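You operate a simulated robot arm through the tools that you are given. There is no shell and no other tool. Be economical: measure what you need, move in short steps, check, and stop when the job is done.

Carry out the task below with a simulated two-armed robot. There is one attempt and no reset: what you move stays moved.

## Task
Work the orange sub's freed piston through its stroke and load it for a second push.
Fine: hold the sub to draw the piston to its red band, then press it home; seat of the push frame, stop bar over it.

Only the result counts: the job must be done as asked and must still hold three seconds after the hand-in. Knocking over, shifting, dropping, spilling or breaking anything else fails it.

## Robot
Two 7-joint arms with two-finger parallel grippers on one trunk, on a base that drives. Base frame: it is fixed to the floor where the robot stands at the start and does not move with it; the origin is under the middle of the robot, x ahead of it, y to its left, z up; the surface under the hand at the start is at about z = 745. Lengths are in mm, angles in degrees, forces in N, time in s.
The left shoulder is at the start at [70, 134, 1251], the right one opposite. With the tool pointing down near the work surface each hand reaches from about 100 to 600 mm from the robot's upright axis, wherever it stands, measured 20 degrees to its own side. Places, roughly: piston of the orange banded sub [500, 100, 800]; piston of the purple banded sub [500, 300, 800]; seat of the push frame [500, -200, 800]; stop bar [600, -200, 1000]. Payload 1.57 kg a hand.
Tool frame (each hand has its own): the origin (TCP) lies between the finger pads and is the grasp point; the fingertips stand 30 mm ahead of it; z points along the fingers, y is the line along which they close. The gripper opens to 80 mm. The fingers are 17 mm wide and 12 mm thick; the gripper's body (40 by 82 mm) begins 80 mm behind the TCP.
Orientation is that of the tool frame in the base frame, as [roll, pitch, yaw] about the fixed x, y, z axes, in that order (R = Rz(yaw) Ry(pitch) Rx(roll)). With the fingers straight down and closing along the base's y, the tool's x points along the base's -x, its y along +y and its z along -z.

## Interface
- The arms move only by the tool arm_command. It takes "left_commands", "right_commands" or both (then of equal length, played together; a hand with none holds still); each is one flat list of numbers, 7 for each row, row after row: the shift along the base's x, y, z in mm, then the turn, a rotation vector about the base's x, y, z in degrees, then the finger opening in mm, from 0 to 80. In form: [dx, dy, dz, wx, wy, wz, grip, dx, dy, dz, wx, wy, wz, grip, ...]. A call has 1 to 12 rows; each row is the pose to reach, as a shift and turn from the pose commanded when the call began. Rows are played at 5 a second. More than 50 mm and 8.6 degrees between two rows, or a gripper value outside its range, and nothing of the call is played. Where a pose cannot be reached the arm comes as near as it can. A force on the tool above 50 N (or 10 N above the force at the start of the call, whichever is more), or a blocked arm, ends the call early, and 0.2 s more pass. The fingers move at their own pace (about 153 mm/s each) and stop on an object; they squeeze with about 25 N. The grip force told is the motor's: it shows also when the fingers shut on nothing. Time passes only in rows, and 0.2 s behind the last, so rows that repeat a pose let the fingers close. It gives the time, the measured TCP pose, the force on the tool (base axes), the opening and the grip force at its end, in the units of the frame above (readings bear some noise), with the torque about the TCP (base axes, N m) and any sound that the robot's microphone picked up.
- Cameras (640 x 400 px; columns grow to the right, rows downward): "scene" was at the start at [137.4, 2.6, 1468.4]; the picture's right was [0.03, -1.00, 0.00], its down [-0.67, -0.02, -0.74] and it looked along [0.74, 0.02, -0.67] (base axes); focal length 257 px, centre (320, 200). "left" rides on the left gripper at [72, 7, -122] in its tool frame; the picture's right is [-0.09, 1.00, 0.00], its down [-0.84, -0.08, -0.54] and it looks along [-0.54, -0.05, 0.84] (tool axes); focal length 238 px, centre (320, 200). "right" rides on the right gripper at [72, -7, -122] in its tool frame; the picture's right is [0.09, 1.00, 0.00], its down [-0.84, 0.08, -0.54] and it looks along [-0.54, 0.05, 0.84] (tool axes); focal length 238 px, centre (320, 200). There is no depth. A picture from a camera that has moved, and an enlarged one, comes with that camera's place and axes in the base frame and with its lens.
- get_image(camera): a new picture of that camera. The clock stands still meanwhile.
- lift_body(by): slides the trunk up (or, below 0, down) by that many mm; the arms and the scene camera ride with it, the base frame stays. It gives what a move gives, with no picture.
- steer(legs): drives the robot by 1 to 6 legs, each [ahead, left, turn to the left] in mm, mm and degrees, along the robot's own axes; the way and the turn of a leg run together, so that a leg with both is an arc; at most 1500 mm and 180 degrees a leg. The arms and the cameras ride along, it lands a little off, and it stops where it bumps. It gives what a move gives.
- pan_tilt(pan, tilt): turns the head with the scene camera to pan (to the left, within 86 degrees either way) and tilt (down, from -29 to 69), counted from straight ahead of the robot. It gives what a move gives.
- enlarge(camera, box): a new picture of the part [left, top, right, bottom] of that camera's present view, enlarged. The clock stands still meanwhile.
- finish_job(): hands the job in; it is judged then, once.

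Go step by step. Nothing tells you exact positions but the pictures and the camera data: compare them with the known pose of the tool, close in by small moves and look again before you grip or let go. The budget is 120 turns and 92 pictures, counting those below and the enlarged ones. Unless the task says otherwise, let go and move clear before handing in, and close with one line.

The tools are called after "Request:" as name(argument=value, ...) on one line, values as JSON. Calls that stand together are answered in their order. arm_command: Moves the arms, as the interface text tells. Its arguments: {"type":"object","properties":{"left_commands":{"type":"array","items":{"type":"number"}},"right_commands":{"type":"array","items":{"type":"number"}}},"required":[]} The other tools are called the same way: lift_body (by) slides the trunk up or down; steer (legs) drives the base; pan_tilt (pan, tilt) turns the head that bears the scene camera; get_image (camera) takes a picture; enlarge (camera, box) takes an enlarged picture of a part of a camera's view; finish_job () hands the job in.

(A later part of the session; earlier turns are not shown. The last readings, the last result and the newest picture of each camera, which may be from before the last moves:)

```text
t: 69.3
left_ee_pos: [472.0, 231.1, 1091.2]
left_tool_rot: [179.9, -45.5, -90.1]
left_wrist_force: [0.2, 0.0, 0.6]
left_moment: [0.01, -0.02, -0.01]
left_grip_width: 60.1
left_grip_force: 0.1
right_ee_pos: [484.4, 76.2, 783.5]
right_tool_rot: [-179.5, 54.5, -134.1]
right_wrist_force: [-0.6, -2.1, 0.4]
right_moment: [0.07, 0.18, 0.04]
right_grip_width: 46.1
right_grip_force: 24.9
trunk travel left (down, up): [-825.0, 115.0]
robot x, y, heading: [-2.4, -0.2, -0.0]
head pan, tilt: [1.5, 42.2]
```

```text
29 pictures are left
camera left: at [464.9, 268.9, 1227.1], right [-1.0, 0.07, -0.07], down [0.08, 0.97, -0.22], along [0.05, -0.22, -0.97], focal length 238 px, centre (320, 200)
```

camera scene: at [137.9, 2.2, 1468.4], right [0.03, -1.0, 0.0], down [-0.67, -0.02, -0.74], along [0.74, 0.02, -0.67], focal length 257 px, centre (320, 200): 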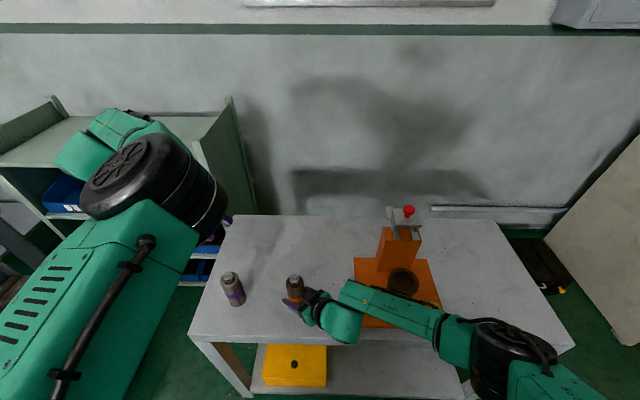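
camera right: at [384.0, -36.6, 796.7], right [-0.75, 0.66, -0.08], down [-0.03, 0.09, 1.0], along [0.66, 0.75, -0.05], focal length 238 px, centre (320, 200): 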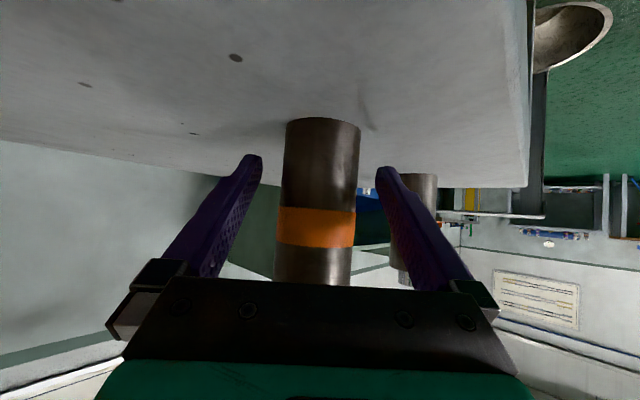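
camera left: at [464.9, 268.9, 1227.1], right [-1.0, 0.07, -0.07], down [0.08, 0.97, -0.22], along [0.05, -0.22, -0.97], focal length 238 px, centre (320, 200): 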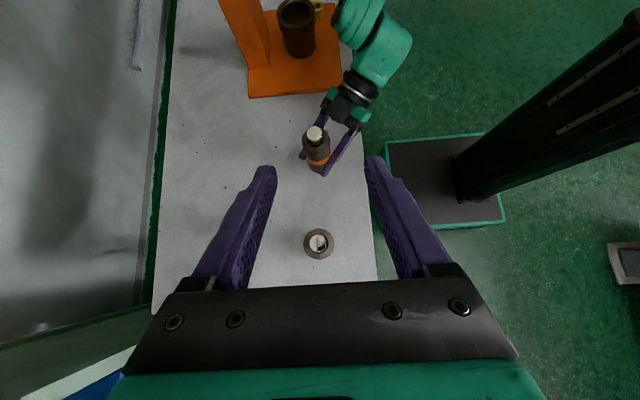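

Fully reached: the piston is at about (482, 79) in this view. I'll move to 50 mm short of the grasp along the tool axis.

Request:
arm_command(left_commands=[2, -14, -30, 0, 0, 0, 60, 5, -34, -68, 0, 0, 0, 55, 8, -54, -105, 0, 0, 0, 50, 10, -75, -138, 0, 0, 0, 50, 10, -104, -171, 0, -0.5, 0, 50])

Request:
get_image(camera="left")

```text
t: 70.5
left_ee_pos: [481.7, 126.2, 918.8]
left_tool_rot: [-179.1, -45.5, -90.9]
left_wrist_force: [0.2, -0.2, -0.3]
left_moment: [-0.01, -0.01, -0.01]
left_grip_width: 50.0
left_grip_force: 0.0
right_ee_pos: [483.4, 76.7, 784.6]
right_tool_rot: [-179.6, 54.7, -134.2]
right_wrist_force: [-0.1, -1.2, 0.6]
right_moment: [0.02, 0.19, 0.08]
right_grip_width: 46.1
right_grip_force: 24.9
trunk travel left (down, up): [-825.0, 115.0]
robot x, y, heading: [0.2, 0.8, 0.1]
head pan, tilt: [1.5, 42.2]
```

```text
28 pictures are left
camera left: at [473.2, 164.9, 1055.3], right [-0.99, 0.07, -0.08], down [0.08, 0.97, -0.21], along [0.06, -0.22, -0.97], focal length 238 px, centre (320, 200)
```

left: 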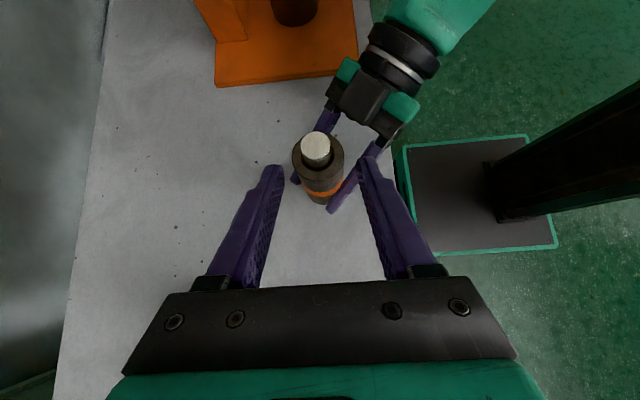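

The piston is at about (484, 82). I'll advance in along the tool axis and close.

Request:
arm_command(left_commands=[1, -10, -11, 0, 0, 0, 50, 2, -20, -22, 0, 0, 0, 50, 3, -28, -31, 0, 0, 0, 50, 3, -32, -35, 0, 0, 0, 48, 3, -32, -35, 0, 0, 0, 30, 3, -32, -35, 0, 0, 0, 10, 3, -32, -35, 0, 0, 0, 0, 3, -32, -35, 0, 0, 0, 0])

Request:
enlarge(camera="left", box=[240, 80, 400, 200])

Request:
enlarge(camera="scene", box=[240, 230, 360, 330])

```text
t: 72.3
left_ee_pos: [483.3, 95.8, 885.0]
left_tool_rot: [-179.1, -45.4, -90.7]
left_wrist_force: [3.9, -0.6, -0.4]
left_moment: [-0.29, 0.19, 0.15]
left_grip_width: 25.1
left_grip_force: 25.3
right_ee_pos: [484.0, 77.1, 783.1]
right_tool_rot: [-179.5, 54.7, -134.2]
right_wrist_force: [-3.6, -1.9, 0.7]
right_moment: [0.26, -0.44, 0.02]
right_grip_width: 46.3
right_grip_force: 25.1
trunk travel left (down, up): [-825.0, 115.0]
robot x, y, heading: [-0.2, 1.3, 0.2]
head pan, tilt: [1.5, 42.2]
```

```text
3.33 times, centred on (320, 140) of left
camera zoom: at [476.4, 132.7, 1021.1], right [-0.99, 0.07, -0.08], down [0.08, 0.97, -0.22], along [0.06, -0.22, -0.97], focal length 794 px, centre (320, 400)
```

zoom: 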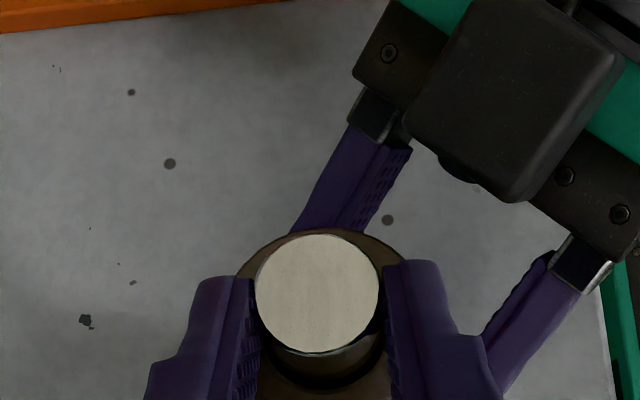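

```text
4.00 times, centred on (300, 280) of scene
camera zoom: at [137.9, 2.2, 1468.4], right [0.03, -1.0, 0.0], down [-0.67, -0.02, -0.74], along [0.74, 0.02, -0.67], focal length 1027 px, centre (400, -120)
```

zoom: 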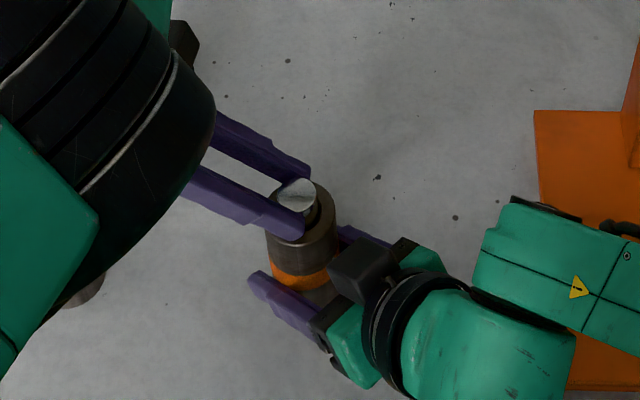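

The piston is gripped well and both arms have clearance. I'll draw slowly upward again.

Request:
arm_command(left_commands=[0, 0, 0.4, 0, 0, 0, 0, 0, 0, 0.8, 0, 0, 0, 0, 0, 0, 1.2, 0, 0, 0, 0, 0, 0, 1.6, 0, 0, 0, 0, 0, 0, 2, 0, 0, 0, 0, 0, 0, 2.4, 0, 0, 0, 0, 0, 0, 2.8, 0, 0, 0, 0, 0, 0, 3.2, 0, 0, 0, 0, 0, 0, 3.6, 0, 0, 0, 0, 0, 0, 4, 0, 0, 0, 0, 0, 0, 4.4, 0, 0, 0, 0, 0, 0, 4.8, 0, 0, 0, 0])

Request:
arm_command(left_commands=[0, 0, 0.4, 0, 0, 0, 0, 0, 0, 0.8, 0, 0, 0, 0, 0, 0, 1.2, 0, 0, 0, 0, 0, 0, 1.6, 0, 0, 0, 0, 0, 0, 2, 0, 0, 0, 0, 0, 0, 2.4, 0, 0, 0, 0, 0, 0, 2.8, 0, 0, 0, 0, 0, 0, 3.2, 0, 0, 0, 0, 0, 0, 3.6, 0, 0, 0, 0, 0, 0, 4, 0, 0, 0, 0, 0, 0, 4.4, 0, 0, 0, 0, 0, 0, 4.8, 0, 0, 0, 0])

Request:
enlarge(camera="scene", box=[260, 240, 340, 310])

```text
t: 74.9
left_ee_pos: [485.0, 94.8, 888.9]
left_tool_rot: [-179.1, -45.5, -90.7]
left_wrist_force: [1.8, -2.0, -8.1]
left_moment: [0.28, 0.0, 0.13]
left_grip_width: 24.7
left_grip_force: 25.3
right_ee_pos: [483.5, 76.6, 783.6]
right_tool_rot: [-179.6, 54.6, -134.2]
right_wrist_force: [-2.9, 2.4, 10.0]
right_moment: [-0.13, -0.25, -0.12]
right_grip_width: 46.4
right_grip_force: 24.8
trunk travel left (down, up): [-825.0, 115.0]
robot x, y, heading: [3.2, 0.8, 0.1]
head pan, tilt: [1.5, 42.2]
```

```text
t: 77.5
left_ee_pos: [484.4, 96.6, 893.9]
left_tool_rot: [-179.2, -45.5, -90.7]
left_wrist_force: [-0.2, -1.6, -3.6]
left_moment: [0.22, 0.09, -0.01]
left_grip_width: 24.7
left_grip_force: 25.4
right_ee_pos: [484.1, 76.8, 783.1]
right_tool_rot: [-179.4, 54.6, -134.1]
right_wrist_force: [3.3, 2.6, 9.4]
right_moment: [-0.04, 0.15, -0.01]
right_grip_width: 46.5
right_grip_force: 25.0
trunk travel left (down, up): [-825.0, 115.0]
robot x, y, heading: [4.5, -2.5, 0.1]
head pan, tilt: [1.5, 42.2]
```

```text
5.71 times, centred on (300, 275) of scene
camera zoom: at [138.6, 3.2, 1468.3], right [0.03, -1.0, 0.0], down [-0.67, -0.02, -0.74], along [0.74, 0.02, -0.67], focal length 1467 px, centre (434, -229)
```

zoom: 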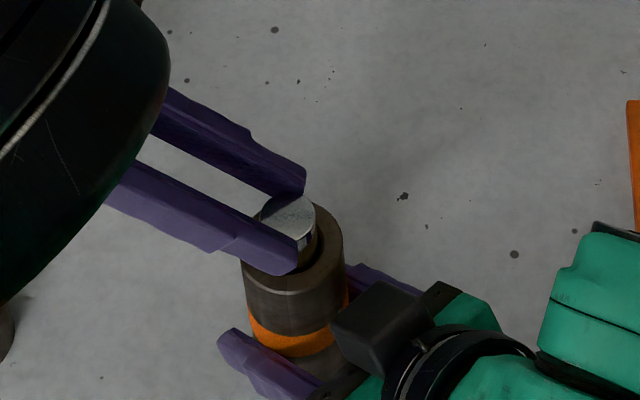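

The piston follows the fingers without slipping. Continuing.

Request:
arm_command(left_commands=[0, 0, 0.4, 0, 0, 0, 0, 0, 0, 0.8, 0, 0, 0, 0, 0, 0, 1.2, 0, 0, 0, 0, 0, 0, 1.6, 0, 0, 0, 0, 0, 0, 2, 0, 0, 0, 0, 0, 0, 2.4, 0, 0, 0, 0, 0, 0, 2.8, 0, 0, 0, 0, 0, 0, 3.2, 0, 0, 0, 0, 0, 0, 3.6, 0, 0, 0, 0, 0, 0, 4, 0, 0, 0, 0, 0, 0, 4.4, 0, 0, 0, 0, 0, 0, 4.8, 0, 0, 0, 0])

Request:
arm_command(left_commands=[0, 0, 0.4, 0, 0, 0, 0, 0, 0, 0.8, 0, 0, 0, 0, 0, 0, 1.2, 0, 0, 0, 0, 0, 0, 1.6, 0, 0, 0, 0, 0, 0, 2, 0, 0, 0, 0, 0, 0, 2.4, 0, 0, 0, 0, 0, 0, 2.8, 0, 0, 0, 0, 0, 0, 3.2, 0, 0, 0, 0, 0, 0, 3.6, 0, 0, 0, 0, 0, 0, 4, 0, 0, 0, 0, 0, 0, 4.4, 0, 0, 0, 0, 0, 0, 4.8, 0, 0, 0, 0])

Request:
enlarge(camera="scene", box=[260, 240, 340, 310])

```text
t: 80.1
left_ee_pos: [484.9, 96.0, 898.4]
left_tool_rot: [-179.3, -45.5, -90.7]
left_wrist_force: [-6.8, -4.0, -6.8]
left_moment: [0.12, 0.21, -0.04]
left_grip_width: 24.8
left_grip_force: 25.3
right_ee_pos: [484.6, 76.9, 783.5]
right_tool_rot: [-179.6, 54.6, -134.2]
right_wrist_force: [7.0, 2.8, 7.8]
right_moment: [-0.23, 0.59, -0.1]
right_grip_width: 46.4
right_grip_force: 24.6
trunk travel left (down, up): [-825.0, 115.0]
robot x, y, heading: [-0.2, 4.4, 0.1]
head pan, tilt: [1.5, 42.2]
```

```text
t: 82.7
left_ee_pos: [484.8, 95.9, 903.9]
left_tool_rot: [-179.2, -45.4, -90.8]
left_wrist_force: [-1.4, 1.6, -6.4]
left_moment: [0.44, 0.06, 0.04]
left_grip_width: 24.7
left_grip_force: 25.0
right_ee_pos: [484.5, 77.7, 783.1]
right_tool_rot: [-179.5, 54.6, -134.1]
right_wrist_force: [1.3, -1.9, 9.0]
right_moment: [0.14, 0.13, -0.06]
right_grip_width: 46.4
right_grip_force: 24.8
trunk travel left (down, up): [-825.0, 115.0]
robot x, y, heading: [-1.1, 0.7, 0.0]
head pan, tilt: [1.5, 42.2]
```

```text
5.71 times, centred on (300, 275) of scene
camera zoom: at [138.8, 3.0, 1468.3], right [0.03, -1.0, 0.0], down [-0.67, -0.02, -0.74], along [0.74, 0.02, -0.67], focal length 1467 px, centre (434, -229)
```

zoom: 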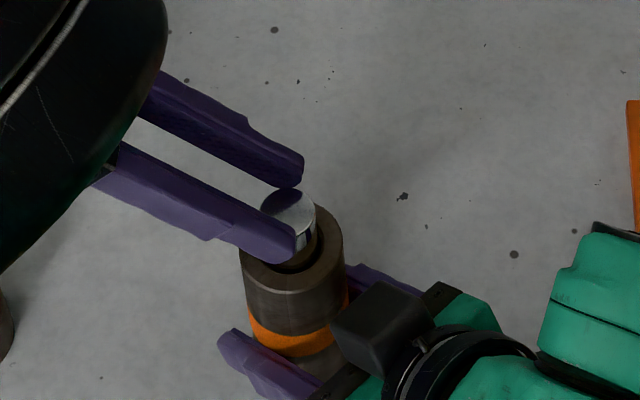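

The fingers slipped over the last stretch, but the piston is now about 34 mm out. I'll regrip lower and pull again.

Request:
arm_command(left_commands=[0, 0, 0, 0, 0, 0, 35, 0, 0, 0, 0, 0, 0, 45, 0, 0, -7, 0, 0, 0, 45, 0, 0, -14, 0, 0, 0, 45, 0, 0, -18, 0, 0, 0, 45, 0, 0, -18, 0, 0, 0, 28, 0, 0, -18, 0, 0, 0, 10, 0, 0, -18, 0, 0, 0, 0, 0, 0, -18, 0, 0, 0, 0])

Request:
arm_command(left_commands=[0, 0, 0.3, 0, 0, 0, 0, 0, 0, 0.6, 0, 0, 0, 0, 0, 0, 0.9, 0, 0, 0, 0, 0, 0, 1.2, 0, 0, 0, 0, 0, 0, 1.5, 0, 0, 0, 0, 0, 0, 1.8, 0, 0, 0, 0, 0, 0, 2.1, 0, 0, 0, 0, 0, 0, 2.4, 0, 0, 0, 0, 0, 0, 2.7, 0, 0, 0, 0, 0, 0, 3, 0, 0, 0, 0, 0, 0, 3.3, 0, 0, 0, 0, 0, 0, 3.6, 0, 0, 0, 0])

Request:
arm_command(left_commands=[0, 0, 0.3, 0, 0, 0, 0, 0, 0, 0.6, 0, 0, 0, 0, 0, 0, 0.9, 0, 0, 0, 0, 0, 0, 1.2, 0, 0, 0, 0, 0, 0, 1.5, 0, 0, 0, 0, 0, 0, 1.8, 0, 0, 0, 0, 0, 0, 2.1, 0, 0, 0, 0, 0, 0, 2.4, 0, 0, 0, 0, 0, 0, 2.7, 0, 0, 0, 0, 0, 0, 3, 0, 0, 0, 0, 0, 0, 3.3, 0, 0, 0, 0, 0, 0, 3.6, 0, 0, 0, 0])

Request:
enlarge(camera="scene", box=[260, 240, 340, 310])

```text
t: 84.7
left_ee_pos: [484.5, 94.1, 885.7]
left_tool_rot: [-179.1, -45.3, -90.7]
left_wrist_force: [3.6, 0.1, -0.5]
left_moment: [-0.28, 0.27, 0.09]
left_grip_width: 24.8
left_grip_force: 24.5
right_ee_pos: [483.2, 75.7, 783.6]
right_tool_rot: [-179.5, 54.5, -134.1]
right_wrist_force: [-3.3, -2.1, 0.8]
right_moment: [0.33, -0.5, -0.01]
right_grip_width: 46.3
right_grip_force: 25.2
trunk travel left (down, up): [-825.0, 115.0]
robot x, y, heading: [-2.7, 1.9, -0.2]
head pan, tilt: [1.5, 42.2]
```

```text
t: 87.3
left_ee_pos: [486.0, 94.7, 889.1]
left_tool_rot: [-179.2, -45.6, -90.7]
left_wrist_force: [2.0, -0.5, -7.9]
left_moment: [0.15, 0.07, 0.04]
left_grip_width: 24.6
left_grip_force: 25.1
right_ee_pos: [483.6, 77.3, 783.0]
right_tool_rot: [-179.6, 54.6, -134.2]
right_wrist_force: [-2.7, 0.0, 6.8]
right_moment: [0.13, -0.34, 0.0]
right_grip_width: 46.3
right_grip_force: 25.3
trunk travel left (down, up): [-825.0, 115.0]
robot x, y, heading: [0.4, 2.5, 0.0]
head pan, tilt: [1.5, 42.2]
```

```text
t: 89.9
left_ee_pos: [485.5, 96.8, 893.5]
left_tool_rot: [-179.3, -45.4, -90.7]
left_wrist_force: [-6.8, -3.8, -8.2]
left_moment: [0.25, 0.29, -0.08]
left_grip_width: 25.0
left_grip_force: 25.3
right_ee_pos: [484.0, 77.5, 783.9]
right_tool_rot: [-179.5, 54.6, -134.2]
right_wrist_force: [6.2, 3.5, 7.4]
right_moment: [-0.4, 0.37, -0.04]
right_grip_width: 46.3
right_grip_force: 24.7
trunk travel left (down, up): [-825.0, 115.0]
robot x, y, heading: [0.2, -0.9, 0.0]
head pan, tilt: [1.5, 42.2]
```

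```text
5.71 times, centred on (300, 275) of scene
camera zoom: at [139.2, 2.9, 1468.2], right [0.03, -1.0, 0.0], down [-0.67, -0.02, -0.74], along [0.74, 0.02, -0.67], focal length 1467 px, centre (434, -229)
```

zoom: 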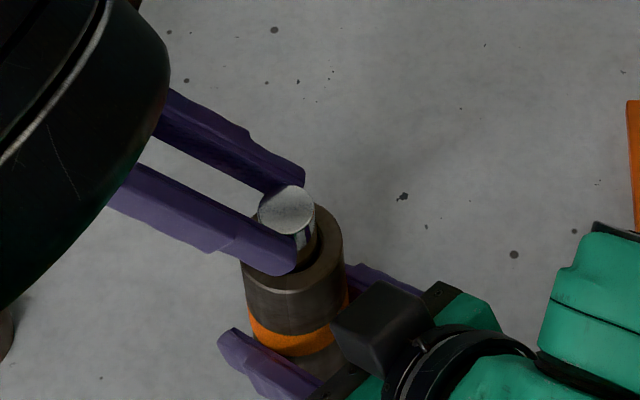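

Only about 2 mm gained, so the pads are near their friction limit. I'll hold still briefly to see what force remains (static drag vs viscous).

Request:
arm_command(left_commands=[0, 0, 0, 0, 0, 0, 0, 0, 0, 0, 0, 0, 0, 0, 0, 0, 0, 0, 0, 0, 0, 0, 0, 0, 0, 0, 0, 0])

Request:
arm_command(left_commands=[0, 0, 0, 0, 0, 0, 0, 0, 0, 0, 0, 0, 0, 0, 0, 0, 0, 0, 0, 0, 0, 0, 0, 0, 0, 0, 0, 0])

Request:
arm_command(left_commands=[0, 0, 0, 0, 0, 0, 0, 0, 0, 0, 0, 0, 0, 0, 0, 0, 0, 0, 0, 0, 0, 0, 0, 0, 0, 0, 0, 0])

Request:
enlarge(camera="left", box=[240, 80, 400, 200])

```text
t: 90.9
left_ee_pos: [485.9, 96.8, 893.5]
left_tool_rot: [-179.2, -45.6, -90.7]
left_wrist_force: [-8.1, -3.5, -2.0]
left_moment: [0.29, 0.43, -0.07]
left_grip_width: 24.9
left_grip_force: 24.4
right_ee_pos: [484.0, 77.2, 783.5]
right_tool_rot: [-179.5, 54.6, -134.2]
right_wrist_force: [8.2, 1.5, 4.5]
right_moment: [-0.31, 0.41, -0.07]
right_grip_width: 46.0
right_grip_force: 24.5
trunk travel left (down, up): [-825.0, 115.0]
robot x, y, heading: [0.8, -1.0, 0.0]
head pan, tilt: [1.5, 42.2]
```

```text
t: 91.9
left_ee_pos: [485.2, 95.9, 894.7]
left_tool_rot: [-179.2, -45.6, -90.7]
left_wrist_force: [-9.1, -1.2, -0.1]
left_moment: [0.28, 0.52, -0.16]
left_grip_width: 24.8
left_grip_force: 25.5
right_ee_pos: [483.7, 76.5, 782.7]
right_tool_rot: [-179.4, 54.6, -134.1]
right_wrist_force: [10.8, 0.7, -0.2]
right_moment: [-0.15, 0.55, -0.06]
right_grip_width: 46.2
right_grip_force: 25.3
trunk travel left (down, up): [-825.0, 115.0]
robot x, y, heading: [1.7, -2.5, -0.2]
head pan, tilt: [1.5, 42.2]
```

```text
t: 92.9
left_ee_pos: [486.2, 94.5, 893.6]
left_tool_rot: [-179.2, -45.4, -90.6]
left_wrist_force: [-9.9, 0.7, 0.8]
left_moment: [0.2, 0.5, -0.14]
left_grip_width: 24.5
left_grip_force: 24.7
right_ee_pos: [483.8, 76.5, 783.4]
right_tool_rot: [-179.4, 54.6, -134.2]
right_wrist_force: [13.1, 0.2, 0.2]
right_moment: [-0.04, 0.59, -0.11]
right_grip_width: 46.6
right_grip_force: 25.7
trunk travel left (down, up): [-825.0, 115.0]
robot x, y, heading: [3.6, -1.0, -0.1]
head pan, tilt: [1.5, 42.2]
```

```text
3.33 times, centred on (320, 140) of left
camera zoom: at [477.7, 133.3, 1029.7], right [-0.99, 0.07, -0.08], down [0.08, 0.97, -0.22], along [0.06, -0.22, -0.97], focal length 794 px, centre (320, 400)
```

zoom: 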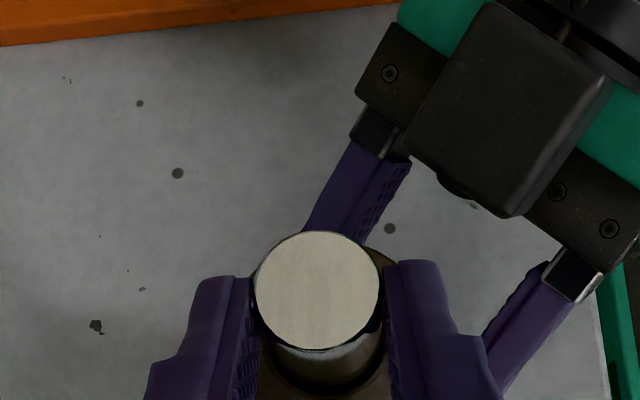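

The force decays to zero while holding, so drag is viscous and the piston does follow: it's now about 36 mm out with the same position in the pads. I'll keep pulling slowly with holds and ease the side load.

Request:
arm_command(left_commands=[-0.5, 0, 0.3, 0, 0, 0, 0, -1, 0, 0.6, 0, 0, 0, 0, -1.5, 0, 0.9, 0, 0, 0, 0, -1.5, 0, 1.2, 0, 0, 0, 0, -1.5, 0, 1.5, 0, 0, 0, 0, -1.5, 0, 1.8, 0, 0, 0, 0, -1.5, 0, 2.1, 0, 0, 0, 0, -1.5, 0, 2.4, 0, 0, 0, 0, -1.5, 0, 2.7, 0, 0, 0, 0, -1.5, 0, 3, 0, 0, 0, 0, -1.5, 0, 3, 0, 0, 0, 0, -1.5, 0, 3, 0, 0, 0, 0])

Request:
arm_command(left_commands=[0, 0, 0.3, 0, 0, 0, 0, 0, 0, 0.6, 0, 0, 0, 0, 0, 0, 0.9, 0, 0, 0, 0, 0, 0, 1.2, 0, 0, 0, 0, 0, 0, 1.5, 0, 0, 0, 0, 0, 0, 1.8, 0, 0, 0, 0, 0, 0, 2.1, 0, 0, 0, 0, 0, 0, 2.4, 0, 0, 0, 0, 0, 0, 2.7, 0, 0, 0, 0, 0, 0, 3, 0, 0, 0, 0, 0, 0, 3, 0, 0, 0, 0, 0, 0, 3, 0, 0, 0, 0])

Request:
arm_command(left_commands=[0, 0, 0.3, 0, 0, 0, 0, 0, 0, 0.6, 0, 0, 0, 0, 0, 0, 0.9, 0, 0, 0, 0, 0, 0, 1.2, 0, 0, 0, 0, 0, 0, 1.5, 0, 0, 0, 0, 0, 0, 1.8, 0, 0, 0, 0, 0, 0, 2.1, 0, 0, 0, 0, 0, 0, 2.4, 0, 0, 0, 0, 0, 0, 2.7, 0, 0, 0, 0, 0, 0, 3, 0, 0, 0, 0, 0, 0, 3, 0, 0, 0, 0, 0, 0, 3, 0, 0, 0, 0])

Request:
enlarge(camera="left", box=[240, 80, 400, 220])

```text
t: 95.5
left_ee_pos: [484.3, 95.5, 894.9]
left_tool_rot: [-179.1, -45.5, -90.7]
left_wrist_force: [6.4, -0.2, -6.6]
left_moment: [0.2, -0.11, 0.15]
left_grip_width: 24.6
left_grip_force: 25.0
right_ee_pos: [484.7, 77.1, 783.0]
right_tool_rot: [-179.6, 54.5, -134.0]
right_wrist_force: [-6.4, -0.9, 6.1]
right_moment: [0.07, -0.6, -0.02]
right_grip_width: 46.3
right_grip_force: 24.8
trunk travel left (down, up): [-825.0, 115.0]
robot x, y, heading: [1.9, -2.4, 0.2]
head pan, tilt: [1.5, 42.2]
```

```text
t: 98.1
left_ee_pos: [483.6, 95.1, 899.7]
left_tool_rot: [-179.3, -45.5, -90.7]
left_wrist_force: [4.8, -4.8, -5.3]
left_moment: [0.15, -0.3, 0.11]
left_grip_width: 24.7
left_grip_force: 25.3
right_ee_pos: [485.1, 76.8, 782.7]
right_tool_rot: [-179.7, 54.5, -134.2]
right_wrist_force: [-5.8, 4.3, 5.5]
right_moment: [-0.38, -0.28, 0.0]
right_grip_width: 46.2
right_grip_force: 24.4
trunk travel left (down, up): [-825.0, 115.0]
robot x, y, heading: [-1.9, 1.9, -0.0]
head pan, tilt: [1.5, 42.2]
```

```text
t: 100.7
left_ee_pos: [484.4, 94.8, 902.4]
left_tool_rot: [-179.3, -45.5, -90.8]
left_wrist_force: [0.2, -3.4, -6.1]
left_moment: [0.27, -0.08, 0.08]
left_grip_width: 24.8
left_grip_force: 24.9
right_ee_pos: [484.5, 76.4, 783.1]
right_tool_rot: [-179.5, 54.6, -134.1]
right_wrist_force: [-0.1, 3.7, 6.2]
right_moment: [-0.4, 0.06, -0.05]
right_grip_width: 46.5
right_grip_force: 25.0
trunk travel left (down, up): [-825.0, 115.0]
robot x, y, heading: [0.1, 0.5, 0.0]
head pan, tilt: [1.5, 42.2]
```

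```text
2.86 times, centred on (320, 150) of left
camera zoom: at [476.5, 132.8, 1038.1], right [-0.99, 0.07, -0.07], down [0.08, 0.97, -0.22], along [0.06, -0.22, -0.97], focal length 681 px, centre (320, 343)
```

zoom: 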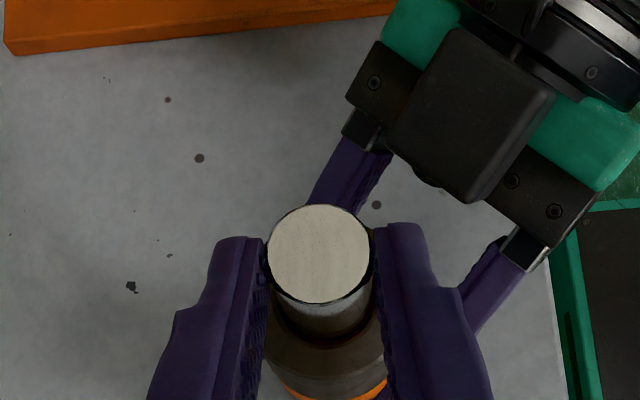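

The piston is following well with no red band yet. Continuing.

Request:
arm_command(left_commands=[0, 0, 0.35, 0, 0, 0, 0, 0, 0, 0.7, 0, 0, 0, 0, 0, 0, 1.05, 0, 0, 0, 0, 0, 0, 1.4, 0, 0, 0, 0, 0, 0, 1.75, 0, 0, 0, 0, 0, 0, 2.1, 0, 0, 0, 0, 0, 0, 2.45, 0, 0, 0, 0, 0, 0, 2.8, 0, 0, 0, 0, 0, 0, 3.15, 0, 0, 0, 0, 0, 0, 3.5, 0, 0, 0, 0, 0, 0, 3.5, 0, 0, 0, 0, 0, 0, 3.5, 0, 0, 0, 0])

Request:
arm_command(left_commands=[0, 0, 0.35, 0, 0, 0, 0, 0, 0, 0.7, 0, 0, 0, 0, 0, 0, 1.05, 0, 0, 0, 0, 0, 0, 1.4, 0, 0, 0, 0, 0, 0, 1.75, 0, 0, 0, 0, 0, 0, 2.1, 0, 0, 0, 0, 0, 0, 2.45, 0, 0, 0, 0, 0, 0, 2.8, 0, 0, 0, 0, 0, 0, 3.15, 0, 0, 0, 0, 0, 0, 3.5, 0, 0, 0, 0, 0, 0, 3.5, 0, 0, 0, 0, 0, 0, 3.5, 0, 0, 0, 0])

Request:
enlarge(camera="left", box=[240, 80, 400, 220])

```text
t: 103.3
left_ee_pos: [483.0, 96.8, 904.8]
left_tool_rot: [-179.2, -45.5, -90.8]
left_wrist_force: [-0.1, -4.1, -5.2]
left_moment: [0.25, -0.03, 0.03]
left_grip_width: 24.9
left_grip_force: 24.8
right_ee_pos: [485.1, 76.9, 783.6]
right_tool_rot: [-179.5, 54.5, -134.1]
right_wrist_force: [-0.4, 3.4, 4.6]
right_moment: [-0.51, 0.04, -0.06]
right_grip_width: 46.0
right_grip_force: 25.3
trunk travel left (down, up): [-825.0, 115.0]
robot x, y, heading: [4.2, 0.8, -0.0]
head pan, tilt: [1.5, 42.2]
```

```text
t: 105.9
left_ee_pos: [482.5, 96.6, 908.5]
left_tool_rot: [-179.2, -45.4, -90.8]
left_wrist_force: [7.5, 1.7, -5.0]
left_moment: [0.45, -0.13, 0.2]
left_grip_width: 25.0
left_grip_force: 25.3
right_ee_pos: [483.6, 76.0, 783.2]
right_tool_rot: [-179.5, 54.6, -134.1]
right_wrist_force: [-7.0, -1.6, 5.3]
right_moment: [0.1, -0.68, -0.04]
right_grip_width: 46.3
right_grip_force: 24.9
trunk travel left (down, up): [-825.0, 115.0]
robot x, y, heading: [-1.4, -3.9, -0.2]
head pan, tilt: [1.5, 42.2]
```

```text
2.86 times, centred on (320, 150) of left
camera zoom: at [475.8, 133.1, 1044.8], right [-0.99, 0.07, -0.08], down [0.08, 0.97, -0.22], along [0.06, -0.22, -0.97], focal length 681 px, centre (320, 343)
```

zoom: 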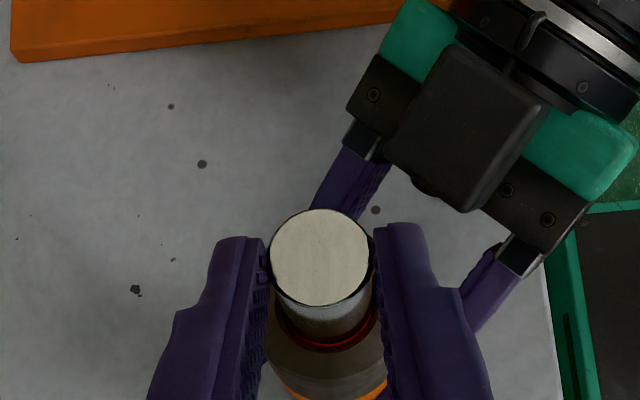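

The red band is emerging at the bore edge. I'll draw a couple more millimetres to bring it fully into view.

Request:
arm_command(left_commands=[0, 0, 0.35, 0, 0, 0, 0, 0, 0, 0.7, 0, 0, 0, 0, 0, 0, 1.05, 0, 0, 0, 0, 0, 0, 1.4, 0, 0, 0, 0, 0, 0, 1.75, 0, 0, 0, 0, 0, 0, 2.1, 0, 0, 0, 0, 0, 0, 2.1, 0, 0, 0, 0, 0, 0, 2.1, 0, 0, 0, 0, 0, 0, 2.1, 0, 0, 0, 0, 0, 0, 2.1, 0, 0, 0, 0])

Request:
enlarge(camera="left", box=[295, 150, 355, 210])

```text
t: 108.1
left_ee_pos: [482.4, 94.4, 910.9]
left_tool_rot: [-179.2, -45.5, -90.6]
left_wrist_force: [1.2, 1.5, -4.4]
left_moment: [0.38, -0.06, 0.15]
left_grip_width: 24.5
left_grip_force: 25.2
right_ee_pos: [484.3, 76.7, 783.7]
right_tool_rot: [-179.5, 54.7, -134.3]
right_wrist_force: [-0.8, -1.8, 5.1]
right_moment: [0.05, -0.12, -0.03]
right_grip_width: 46.5
right_grip_force: 24.9
trunk travel left (down, up): [-825.0, 115.0]
robot x, y, heading: [0.1, 1.2, 0.1]
head pan, tilt: [1.5, 42.2]
```

```text
6.67 times, centred on (325, 180) of left
camera zoom: at [475.9, 132.5, 1047.1], right [-0.99, 0.07, -0.07], down [0.08, 0.97, -0.22], along [0.06, -0.22, -0.97], focal length 1589 px, centre (287, 333)
```

zoom: 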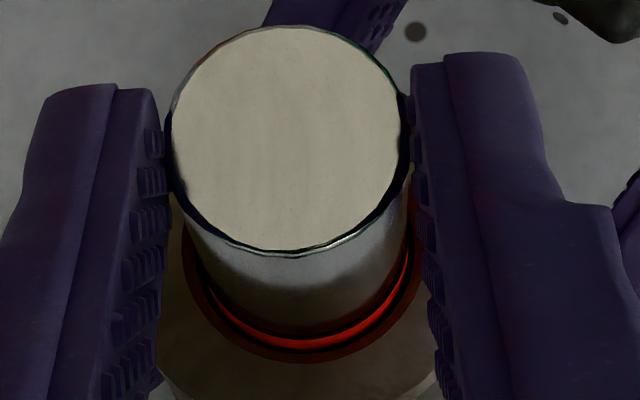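

The band shows in the bore mouth. I'll take another 3 mm so it's clearly out.

Request:
arm_command(left_commands=[0, 0, 0.35, 0, 0, 0, 0, 0, 0, 0.7, 0, 0, 0, 0, 0, 0, 1.05, 0, 0, 0, 0, 0, 0, 1.4, 0, 0, 0, 0, 0, 0, 1.75, 0, 0, 0, 0, 0, 0, 2.1, 0, 0, 0, 0, 0, 0, 2.45, 0, 0, 0, 0, 0, 0, 2.8, 0, 0, 0, 0, 0, 0, 3, 0, 0, 0, 0, 0, 0, 3, 0, 0, 0, 0, 0, 0, 3, 0, 0, 0, 0, 0, 0, 3, 0, 0, 0, 0])

Request:
enlarge(camera="left", box=[295, 150, 355, 210])

```text
t: 110.7
left_ee_pos: [483.8, 95.9, 911.8]
left_tool_rot: [-179.2, -45.5, -90.6]
left_wrist_force: [-1.4, -5.8, -4.1]
left_moment: [-0.13, -0.01, 0.01]
left_grip_width: 24.9
left_grip_force: 24.9
right_ee_pos: [484.9, 76.9, 783.2]
right_tool_rot: [-179.7, 54.6, -134.1]
right_wrist_force: [1.6, 4.8, 4.8]
right_moment: [-0.3, 0.17, -0.06]
right_grip_width: 46.4
right_grip_force: 25.0
trunk travel left (down, up): [-825.0, 115.0]
robot x, y, heading: [4.1, -1.8, 0.1]
head pan, tilt: [1.5, 42.2]
```

```text
6.67 times, centred on (325, 180) of left
camera zoom: at [475.6, 133.2, 1049.4], right [-0.99, 0.07, -0.08], down [0.08, 0.97, -0.22], along [0.06, -0.22, -0.97], focal length 1589 px, centre (287, 333)
```

zoom: 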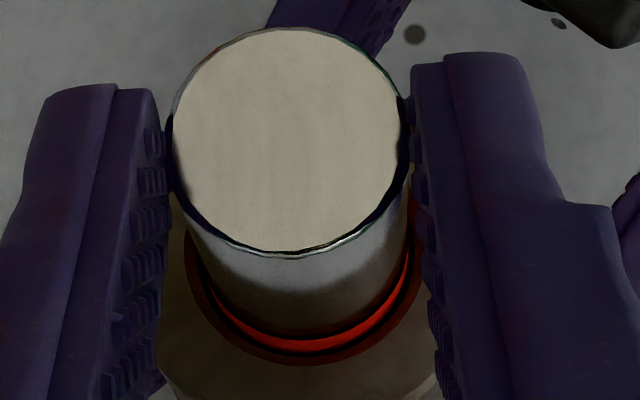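

The band's visible. I'll pull 3 mm further for margin, watching for a stop.

Request:
arm_command(left_commands=[0, 0, 0.35, 0, 0, 0, 0, 0, 0, 0.7, 0, 0, 0, 0, 0, 0, 1.05, 0, 0, 0, 0, 0, 0, 1.4, 0, 0, 0, 0, 0, 0, 1.75, 0, 0, 0, 0, 0, 0, 2.1, 0, 0, 0, 0, 0, 0, 2.45, 0, 0, 0, 0, 0, 0, 2.8, 0, 0, 0, 0, 0, 0, 3.2, 0, 0, 0, 0, 0, 0, 3.2, 0, 0, 0, 0, 0, 0, 3.2, 0, 0, 0, 0, 0, 0, 3.2, 0, 0, 0, 0])

Request:
enlarge(camera="left", box=[295, 150, 355, 210])

```text
t: 113.3
left_ee_pos: [484.1, 95.6, 916.2]
left_tool_rot: [-179.1, -45.4, -90.6]
left_wrist_force: [-3.0, -0.1, -6.4]
left_moment: [0.55, 0.06, -0.02]
left_grip_width: 24.6
left_grip_force: 25.1
right_ee_pos: [484.1, 75.5, 783.1]
right_tool_rot: [-179.5, 54.4, -134.2]
right_wrist_force: [2.7, -0.2, 6.0]
right_moment: [-0.32, 0.37, -0.07]
right_grip_width: 46.4
right_grip_force: 24.9
trunk travel left (down, up): [-825.0, 115.0]
robot x, y, heading: [4.2, -1.1, 0.1]
head pan, tilt: [1.5, 42.2]
```

```text
6.67 times, centred on (325, 180) of left
camera zoom: at [476.3, 133.2, 1052.9], right [-0.99, 0.07, -0.07], down [0.08, 0.97, -0.21], along [0.06, -0.22, -0.97], focal length 1589 px, centre (287, 333)
```

zoom: 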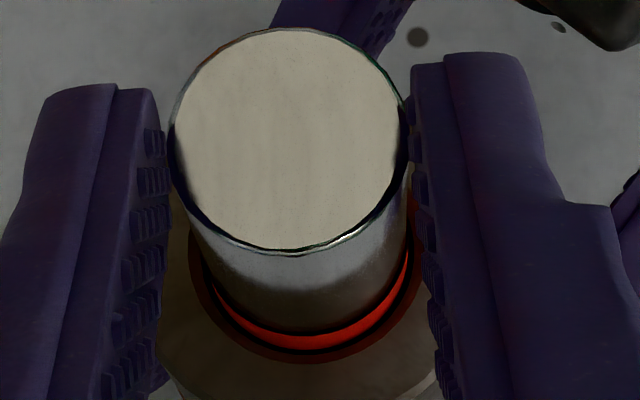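

The band is clearly out. I'll do one last 2.5 mm, then release, raise the hand and close the fingers for pressing.

Request:
arm_command(left_commands=[0, 0, 0.35, 0, 0, 0, 0, 0, 0, 0.7, 0, 0, 0, 0, 0, 0, 1.05, 0, 0, 0, 0, 0, 0, 1.4, 0, 0, 0, 0, 0, 0, 1.75, 0, 0, 0, 0, 0, 0, 2.1, 0, 0, 0, 0, 0, 0, 2.5, 0, 0, 0, 0, 0, 0, 2.5, 0, 0, 0, 0, 0, 0, 2.5, 0, 0, 0, 0, 0, 0, 2.5, 0, 0, 0, 0])

Request:
arm_command(left_commands=[0, 0, 0, 0, 0, 0, 30, 0, 0, 0, 0, 0, 0, 42, 0, 0, 0, 0, 0, 0, 45, 0, 4, 15, 0, 0, 0, 45, 0, 4, 30, 0, 0, 0, 45, 0, 4, 42, 0, 0, 0, 20, 0, 4, 42, 0, 0, 0, 0, 0, 4, 42, 0, 0, 0, 0])

Request:
get_image(camera="left")

Request:
enlarge(camera="scene", box=[250, 220, 350, 310])

```text
t: 115.5
left_ee_pos: [484.6, 94.9, 918.8]
left_tool_rot: [-179.3, -45.3, -90.7]
left_wrist_force: [0.3, 5.2, -3.4]
left_moment: [0.44, 0.02, 0.01]
left_grip_width: 24.8
left_grip_force: 25.5
right_ee_pos: [485.0, 75.7, 783.1]
right_tool_rot: [-179.5, 54.4, -134.2]
right_wrist_force: [0.1, -5.5, 3.5]
right_moment: [0.5, -0.02, -0.02]
right_grip_width: 46.1
right_grip_force: 25.0
trunk travel left (down, up): [-825.0, 115.0]
robot x, y, heading: [3.0, 0.2, 0.1]
head pan, tilt: [1.5, 42.2]
```

```text
t: 117.3
left_ee_pos: [483.1, 98.8, 961.0]
left_tool_rot: [-179.2, -45.5, -90.7]
left_wrist_force: [-0.2, 0.1, 0.0]
left_moment: [-0.01, 0.0, -0.01]
left_grip_width: 0.1
left_grip_force: 21.4
right_ee_pos: [483.9, 76.3, 783.8]
right_tool_rot: [-179.6, 54.6, -134.1]
right_wrist_force: [0.0, 0.5, 1.0]
right_moment: [0.01, -0.02, -0.01]
right_grip_width: 46.2
right_grip_force: 25.5
trunk travel left (down, up): [-825.0, 115.0]
robot x, y, heading: [-1.5, -1.9, -0.2]
head pan, tilt: [1.5, 42.2]
```

```text
16 pictures are left
camera left: at [476.2, 137.5, 1097.3], right [-0.99, 0.07, -0.08], down [0.08, 0.97, -0.22], along [0.06, -0.22, -0.97], focal length 238 px, centre (320, 200)
```

left: 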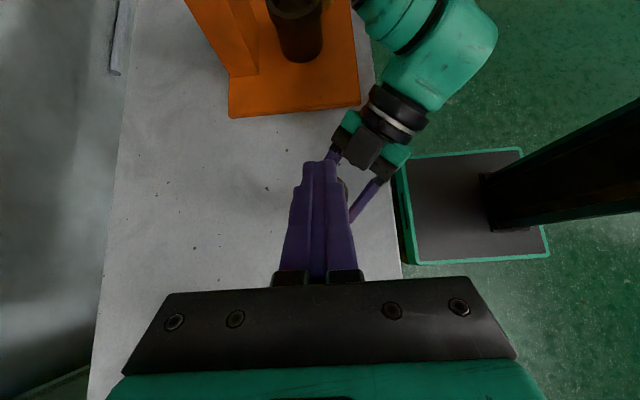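

```text
4.44 times, centred on (300, 265) of scene
camera zoom: at [139.2, 2.9, 1468.2], right [0.03, -1.0, 0.0], down [-0.67, -0.02, -0.74], along [0.74, 0.02, -0.67], focal length 1141 px, centre (409, -89)
```

zoom: 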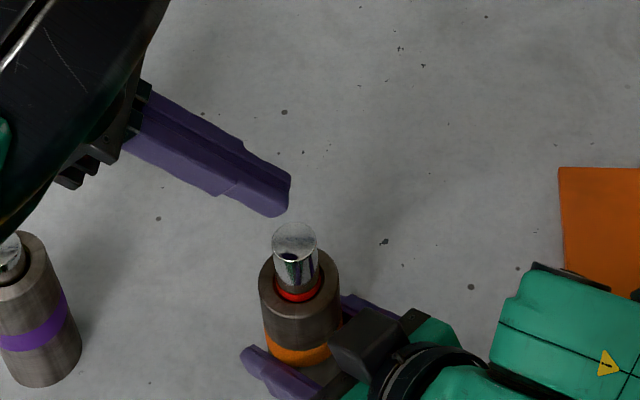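

The red band is fully out and the piston stands about 50 mm proud. Now I'll press it down slowly with the closed fingers.

Request:
arm_command(left_commands=[0, -2, -8, 0, 0, 0, 0, 0, -4, -16, 0, 0, 0, 0, 0, -5, -24, 0, 0, 0, 0, 0, -5, -28, 0, 0, 0, 0, 0, -5, -31, 0, 0, 0, 0, 0, -5, -34, 0, 0, 0, 0, 0, -5, -36, 0, 0, 0, 0, 0, -5, -38, 0, 0, 0, 0, 0, -5, -40, 0, 0, 0, 0])

Request:
arm_command(left_commands=[0, 0, -1, 0, 0, 0, 0, 0, 0, -2, 0, 0, 0, 0, 0, 0, -3, 0, 0, 0, 0, 0, 0, -4, 0, 0, 0, 0, 0, 0, -5, 0, 0, 0, 0, 0, 0, -6, 0, 0, 0, 0, 0, 0, -7, 0, 0, 0, 0, 0, 0, -8, 0, 0, 0, 0, 0, 0, -9, 0, 0, 0, 0, 0, 0, -10, 0, 0, 0, 0, 0, 0, -11, 0, 0, 0, 0, 0, 0, -12, 0, 0, 0, 0])

Request:
enlarge(camera="scene", box=[250, 220, 350, 310])

```text
t: 119.3
left_ee_pos: [483.6, 94.4, 923.9]
left_tool_rot: [-178.8, -45.5, -91.0]
left_wrist_force: [-0.2, 4.0, 24.7]
left_moment: [-0.26, 0.04, 0.02]
left_grip_width: 0.1
left_grip_force: 21.3
right_ee_pos: [484.2, 75.2, 783.9]
right_tool_rot: [-179.3, 54.6, -134.1]
right_wrist_force: [5.4, -0.2, -7.4]
right_moment: [0.19, 0.29, -0.07]
right_grip_width: 46.5
right_grip_force: 25.4
trunk travel left (down, up): [-825.0, 115.0]
robot x, y, heading: [-2.6, 2.0, 0.1]
head pan, tilt: [1.5, 42.2]
```

```text
t: 121.9
left_ee_pos: [482.6, 93.8, 910.9]
left_tool_rot: [-178.9, -45.4, -91.0]
left_wrist_force: [4.5, 3.1, 26.1]
left_moment: [-0.33, -0.15, 0.32]
left_grip_width: 0.0
left_grip_force: 21.0
right_ee_pos: [483.3, 75.1, 783.2]
right_tool_rot: [-179.4, 54.7, -134.0]
right_wrist_force: [3.1, -6.0, -0.5]
right_moment: [-0.17, -0.31, -0.12]
right_grip_width: 46.5
right_grip_force: 24.8
trunk travel left (down, up): [-825.0, 115.0]
robot x, y, heading: [-1.7, -3.1, -0.1]
head pan, tilt: [1.5, 42.2]
```

```text
4.44 times, centred on (300, 265) of scene
camera zoom: at [136.6, 1.4, 1468.6], right [0.03, -1.0, 0.0], down [-0.67, -0.02, -0.74], along [0.74, 0.02, -0.67], focal length 1141 px, centre (409, -89)
```

zoom: 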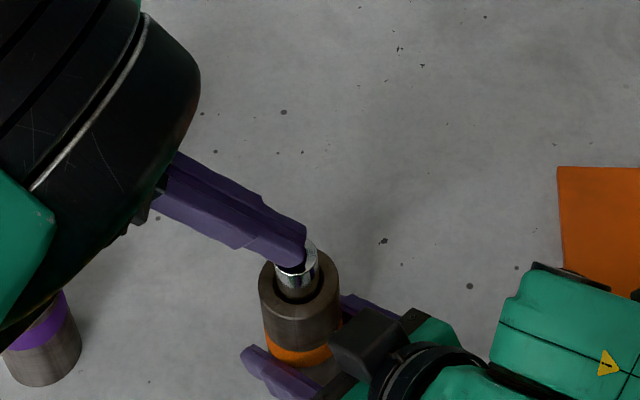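

Pressing works at about 25 N. I'll continue until it bottoms out.

Request:
arm_command(left_commands=[0, 0, -1, 0, 0, 0, 0, 0, 0, -2, 0, 0, 0, 0, 0, 0, -3, 0, 0, 0, 0, 0, 0, -4, 0, 0, 0, 0, 0, 0, -5, 0, 0, 0, 0, 0, 0, -6, 0, 0, 0, 0, 0, 0, -7, 0, 0, 0, 0, 0, 0, -8, 0, 0, 0, 0, 0, 0, -9, 0, 0, 0, 0, 0, 0, -10, 0, 0, 0, 0, 0, 0, -11, 0, 0, 0, 0, 0, 0, -12, 0, 0, 0, 0])

Request:
arm_command(left_commands=[0, 0, -1, 0, 0, 0, 0, 0, 0, -2, 0, 0, 0, 0, 0, 0, -3, 0, 0, 0, 0, 0, 0, -4, 0, 0, 0, 0, 0, 0, -5, 0, 0, 0, 0, 0, 0, -6, 0, 0, 0, 0, 0, 0, -7, 0, 0, 0, 0, 0, 0, -8, 0, 0, 0, 0, 0, 0, -9, 0, 0, 0, 0, 0, 0, -10, 0, 0, 0, 0, 0, 0, -11, 0, 0, 0, 0, 0, 0, -12, 0, 0, 0, 0])

Request:
enlarge(camera="scene", box=[250, 220, 350, 310])

```text
t: 124.5
left_ee_pos: [482.5, 94.4, 899.2]
left_tool_rot: [-179.0, -45.4, -90.9]
left_wrist_force: [4.3, 3.8, 26.0]
left_moment: [-0.29, -0.08, 0.21]
left_grip_width: 0.1
left_grip_force: 21.7
right_ee_pos: [483.0, 75.6, 784.8]
right_tool_rot: [-179.4, 54.7, -134.1]
right_wrist_force: [4.2, -6.3, -1.5]
right_moment: [-0.11, -0.1, 0.0]
right_grip_width: 46.2
right_grip_force: 25.6
trunk travel left (down, up): [-825.0, 115.0]
robot x, y, heading: [-1.7, -2.6, 0.1]
head pan, tilt: [1.5, 42.2]
```

```text
t: 127.1
left_ee_pos: [483.1, 94.6, 887.3]
left_tool_rot: [-178.9, -45.4, -90.9]
left_wrist_force: [3.1, 7.1, 25.9]
left_moment: [-0.21, -0.13, 0.0]
left_grip_width: 0.0
left_grip_force: 21.6
right_ee_pos: [482.7, 74.5, 785.0]
right_tool_rot: [-179.4, 54.7, -134.1]
right_wrist_force: [3.5, -8.3, 0.4]
right_moment: [0.06, -0.02, 0.19]
right_grip_width: 46.4
right_grip_force: 25.1
trunk travel left (down, up): [-825.0, 115.0]
robot x, y, heading: [2.8, -3.5, -0.3]
head pan, tilt: [1.5, 42.2]
```

```text
4.44 times, centred on (300, 265) of scene
camera zoom: at [136.0, 1.8, 1468.6], right [0.03, -1.0, 0.0], down [-0.67, -0.02, -0.74], along [0.74, 0.02, -0.67], focal length 1141 px, centre (409, -89)
```

zoom: 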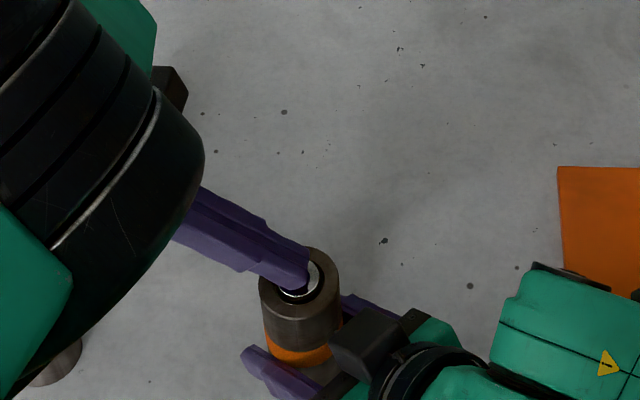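

The piston keeps going in, past where it started. Continuing until the force climbs at the stop.

Request:
arm_command(left_commands=[0, 0, -1, 0, 0, 0, 0, 0, 0, -2, 0, 0, 0, 0, 0, 0, -3, 0, 0, 0, 0, 0, 0, -4, 0, 0, 0, 0, 0, 0, -5, 0, 0, 0, 0, 0, 0, -6, 0, 0, 0, 0, 0, 0, -7, 0, 0, 0, 0, 0, 0, -8, 0, 0, 0, 0, 0, 0, -9, 0, 0, 0, 0, 0, 0, -10, 0, 0, 0, 0, 0, 0, -11, 0, 0, 0, 0, 0, 0, -12, 0, 0, 0, 0])

Request:
enlarge(camera="scene", box=[265, 250, 325, 305])

```text
t: 129.0
left_ee_pos: [482.0, 94.4, 881.6]
left_tool_rot: [-178.5, -45.7, -91.3]
left_wrist_force: [-1.2, 1.6, 9.5]
left_moment: [-0.07, 0.03, -0.06]
left_grip_width: 0.0
left_grip_force: 21.2
right_ee_pos: [483.3, 75.6, 785.3]
right_tool_rot: [-179.3, 54.8, -134.0]
right_wrist_force: [-2.3, -2.1, 6.0]
right_moment: [-0.17, 0.68, 0.03]
right_grip_width: 46.4
right_grip_force: 25.3
trunk travel left (down, up): [-825.0, 115.0]
robot x, y, heading: [1.3, 0.3, -0.0]
head pan, tilt: [1.5, 42.2]
stopped in row 9 (left hand): the force on the tool passed its limit at 51 N (the readings are from after the stop); the commanded pose is now the measured one
```

```text
7.27 times, centred on (295, 278) of scene
camera zoom: at [134.2, 2.1, 1468.4], right [0.03, -1.0, 0.0], down [-0.67, -0.02, -0.74], along [0.74, 0.02, -0.67], focal length 1867 px, centre (502, -364)
```

zoom: 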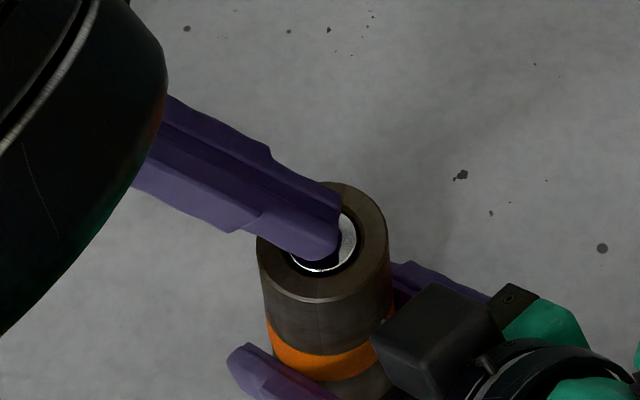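

It stopped hard at 51 N, with the piston nearly flush. I'll lift the left hand clear and inspect.

Request:
arm_command(left_commands=[0, 10, 15, 0, 0, 0, 0, 0, 30, 40, 0, 0, 0, 0, 0, 55, 70, 0, 0, 0, 0, 0, 85, 100, 0, 0, 0, 0, 0, 115, 130, 0, 0, 0, 0, -10, 150, 160, 0, 0, 0, 0])

Request:
enlarge(camera="scene", box=[265, 250, 325, 305])

```text
t: 130.4
left_ee_pos: [472.7, 244.8, 1042.6]
left_tool_rot: [-178.6, -45.6, -91.4]
left_wrist_force: [0.8, 0.8, -0.4]
left_moment: [-0.02, 0.0, 0.01]
left_grip_width: 0.0
left_grip_force: 21.0
right_ee_pos: [484.1, 76.5, 783.9]
right_tool_rot: [-179.0, 54.7, -133.9]
right_wrist_force: [-3.0, -1.0, 7.3]
right_moment: [0.01, 0.49, 0.0]
right_grip_width: 46.5
right_grip_force: 24.6
trunk travel left (down, up): [-825.0, 115.0]
robot x, y, heading: [-1.7, -0.2, 0.3]
head pan, tilt: [1.5, 42.2]
```

```text
7.27 times, centred on (295, 278) of scene
camera zoom: at [134.6, 3.8, 1468.7], right [0.03, -1.0, 0.0], down [-0.67, -0.02, -0.74], along [0.74, 0.02, -0.67], focal length 1867 px, centre (502, -364)
```

zoom: 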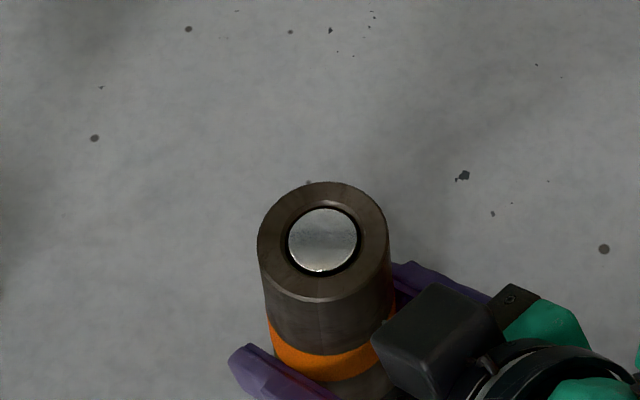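

The piston looks flush with the body. To be sure it was the piston that bottomed and not the fingers on the rim, I'll press once more with a single fingertip.

Request:
arm_command(left_commands=[5, -25, -25, 0, 0, 0, 60, 15, -60, -50, 0, 0, 0, 60, 25, -95, -80, 0, 0, 0, 60, 40, -130, -110, 0, 0, 0, 60, 47, -150, -130, 0, 0, 0, 60, 47, -151, -150, 0, 0, 0, 60, 47, -151, -155, 0, 0, 0, 60])

Request:
arm_command(left_commands=[0, 0, -1, 0, 0, 0, 60, 0, 0, -2, 0, 0, 0, 60, 0, 0, -3, 0, 0, 0, 60, 0, 0, -4, 0, 0, 0, 60, 0, 0, -5, 0, 0, 0, 60, 0, 0, -6, 0, 0, 0, 60, 0, 0, -7, 0, 0, 0, 60, 0, 0, -8, 0, 0, 0, 60, 0, 0, -9, 0, 0, 0, 60, 0, 0, -10, 0, 0, 0, 60, 0, 0, -11, 0, 0, 0, 60, 0, 0, -12, 0, 0, 0, 60])

Request:
enlarge(camera="scene", box=[265, 250, 325, 305])

```text
t: 132.0
left_ee_pos: [519.0, 90.9, 888.7]
left_tool_rot: [-178.6, -45.6, -91.3]
left_wrist_force: [0.0, -0.2, 0.1]
left_moment: [0.04, -0.01, 0.0]
left_grip_width: 59.9
left_grip_force: 0.0
right_ee_pos: [483.6, 75.5, 784.2]
right_tool_rot: [-179.2, 54.8, -133.9]
right_wrist_force: [-2.3, 0.1, 8.7]
right_moment: [-0.06, 0.49, -0.08]
right_grip_width: 46.3
right_grip_force: 24.8
trunk travel left (down, up): [-825.0, 115.0]
robot x, y, heading: [2.1, -0.0, 0.2]
head pan, tilt: [1.5, 42.2]
```

```text
t: 134.0
left_ee_pos: [519.9, 91.7, 883.1]
left_tool_rot: [-178.0, -45.9, -91.8]
left_wrist_force: [-0.5, 3.1, 12.1]
left_moment: [-0.1, 0.4, -0.17]
left_grip_width: 60.0
left_grip_force: 0.1
right_ee_pos: [482.6, 74.7, 784.3]
right_tool_rot: [-179.2, 54.7, -134.1]
right_wrist_force: [-4.2, -2.9, 8.7]
right_moment: [-0.03, 0.76, 0.01]
right_grip_width: 46.9
right_grip_force: 24.2
trunk travel left (down, up): [-825.0, 115.0]
robot x, y, heading: [-1.5, -3.2, 0.0]
head pan, tilt: [1.5, 42.2]
stopped in row 9 (left hand): the force on the tool passed its limit at 51 N (the readings are from after the stop); the commanded pose is now the measured one
```

```text
7.27 times, centred on (295, 278) of scene
camera zoom: at [133.2, 1.8, 1468.7], right [0.03, -1.0, 0.0], down [-0.67, -0.02, -0.74], along [0.74, 0.02, -0.67], focal length 1867 px, centre (502, -364)
```

zoom: 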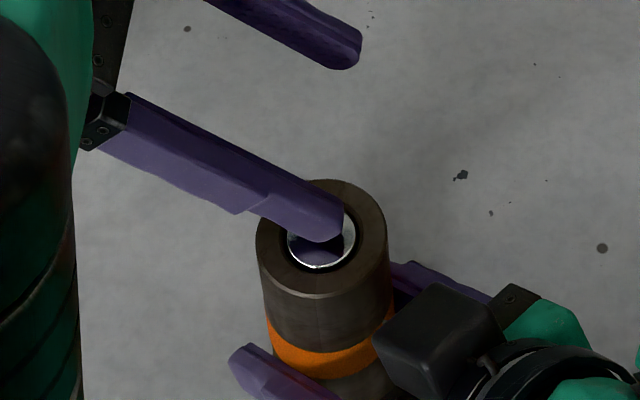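

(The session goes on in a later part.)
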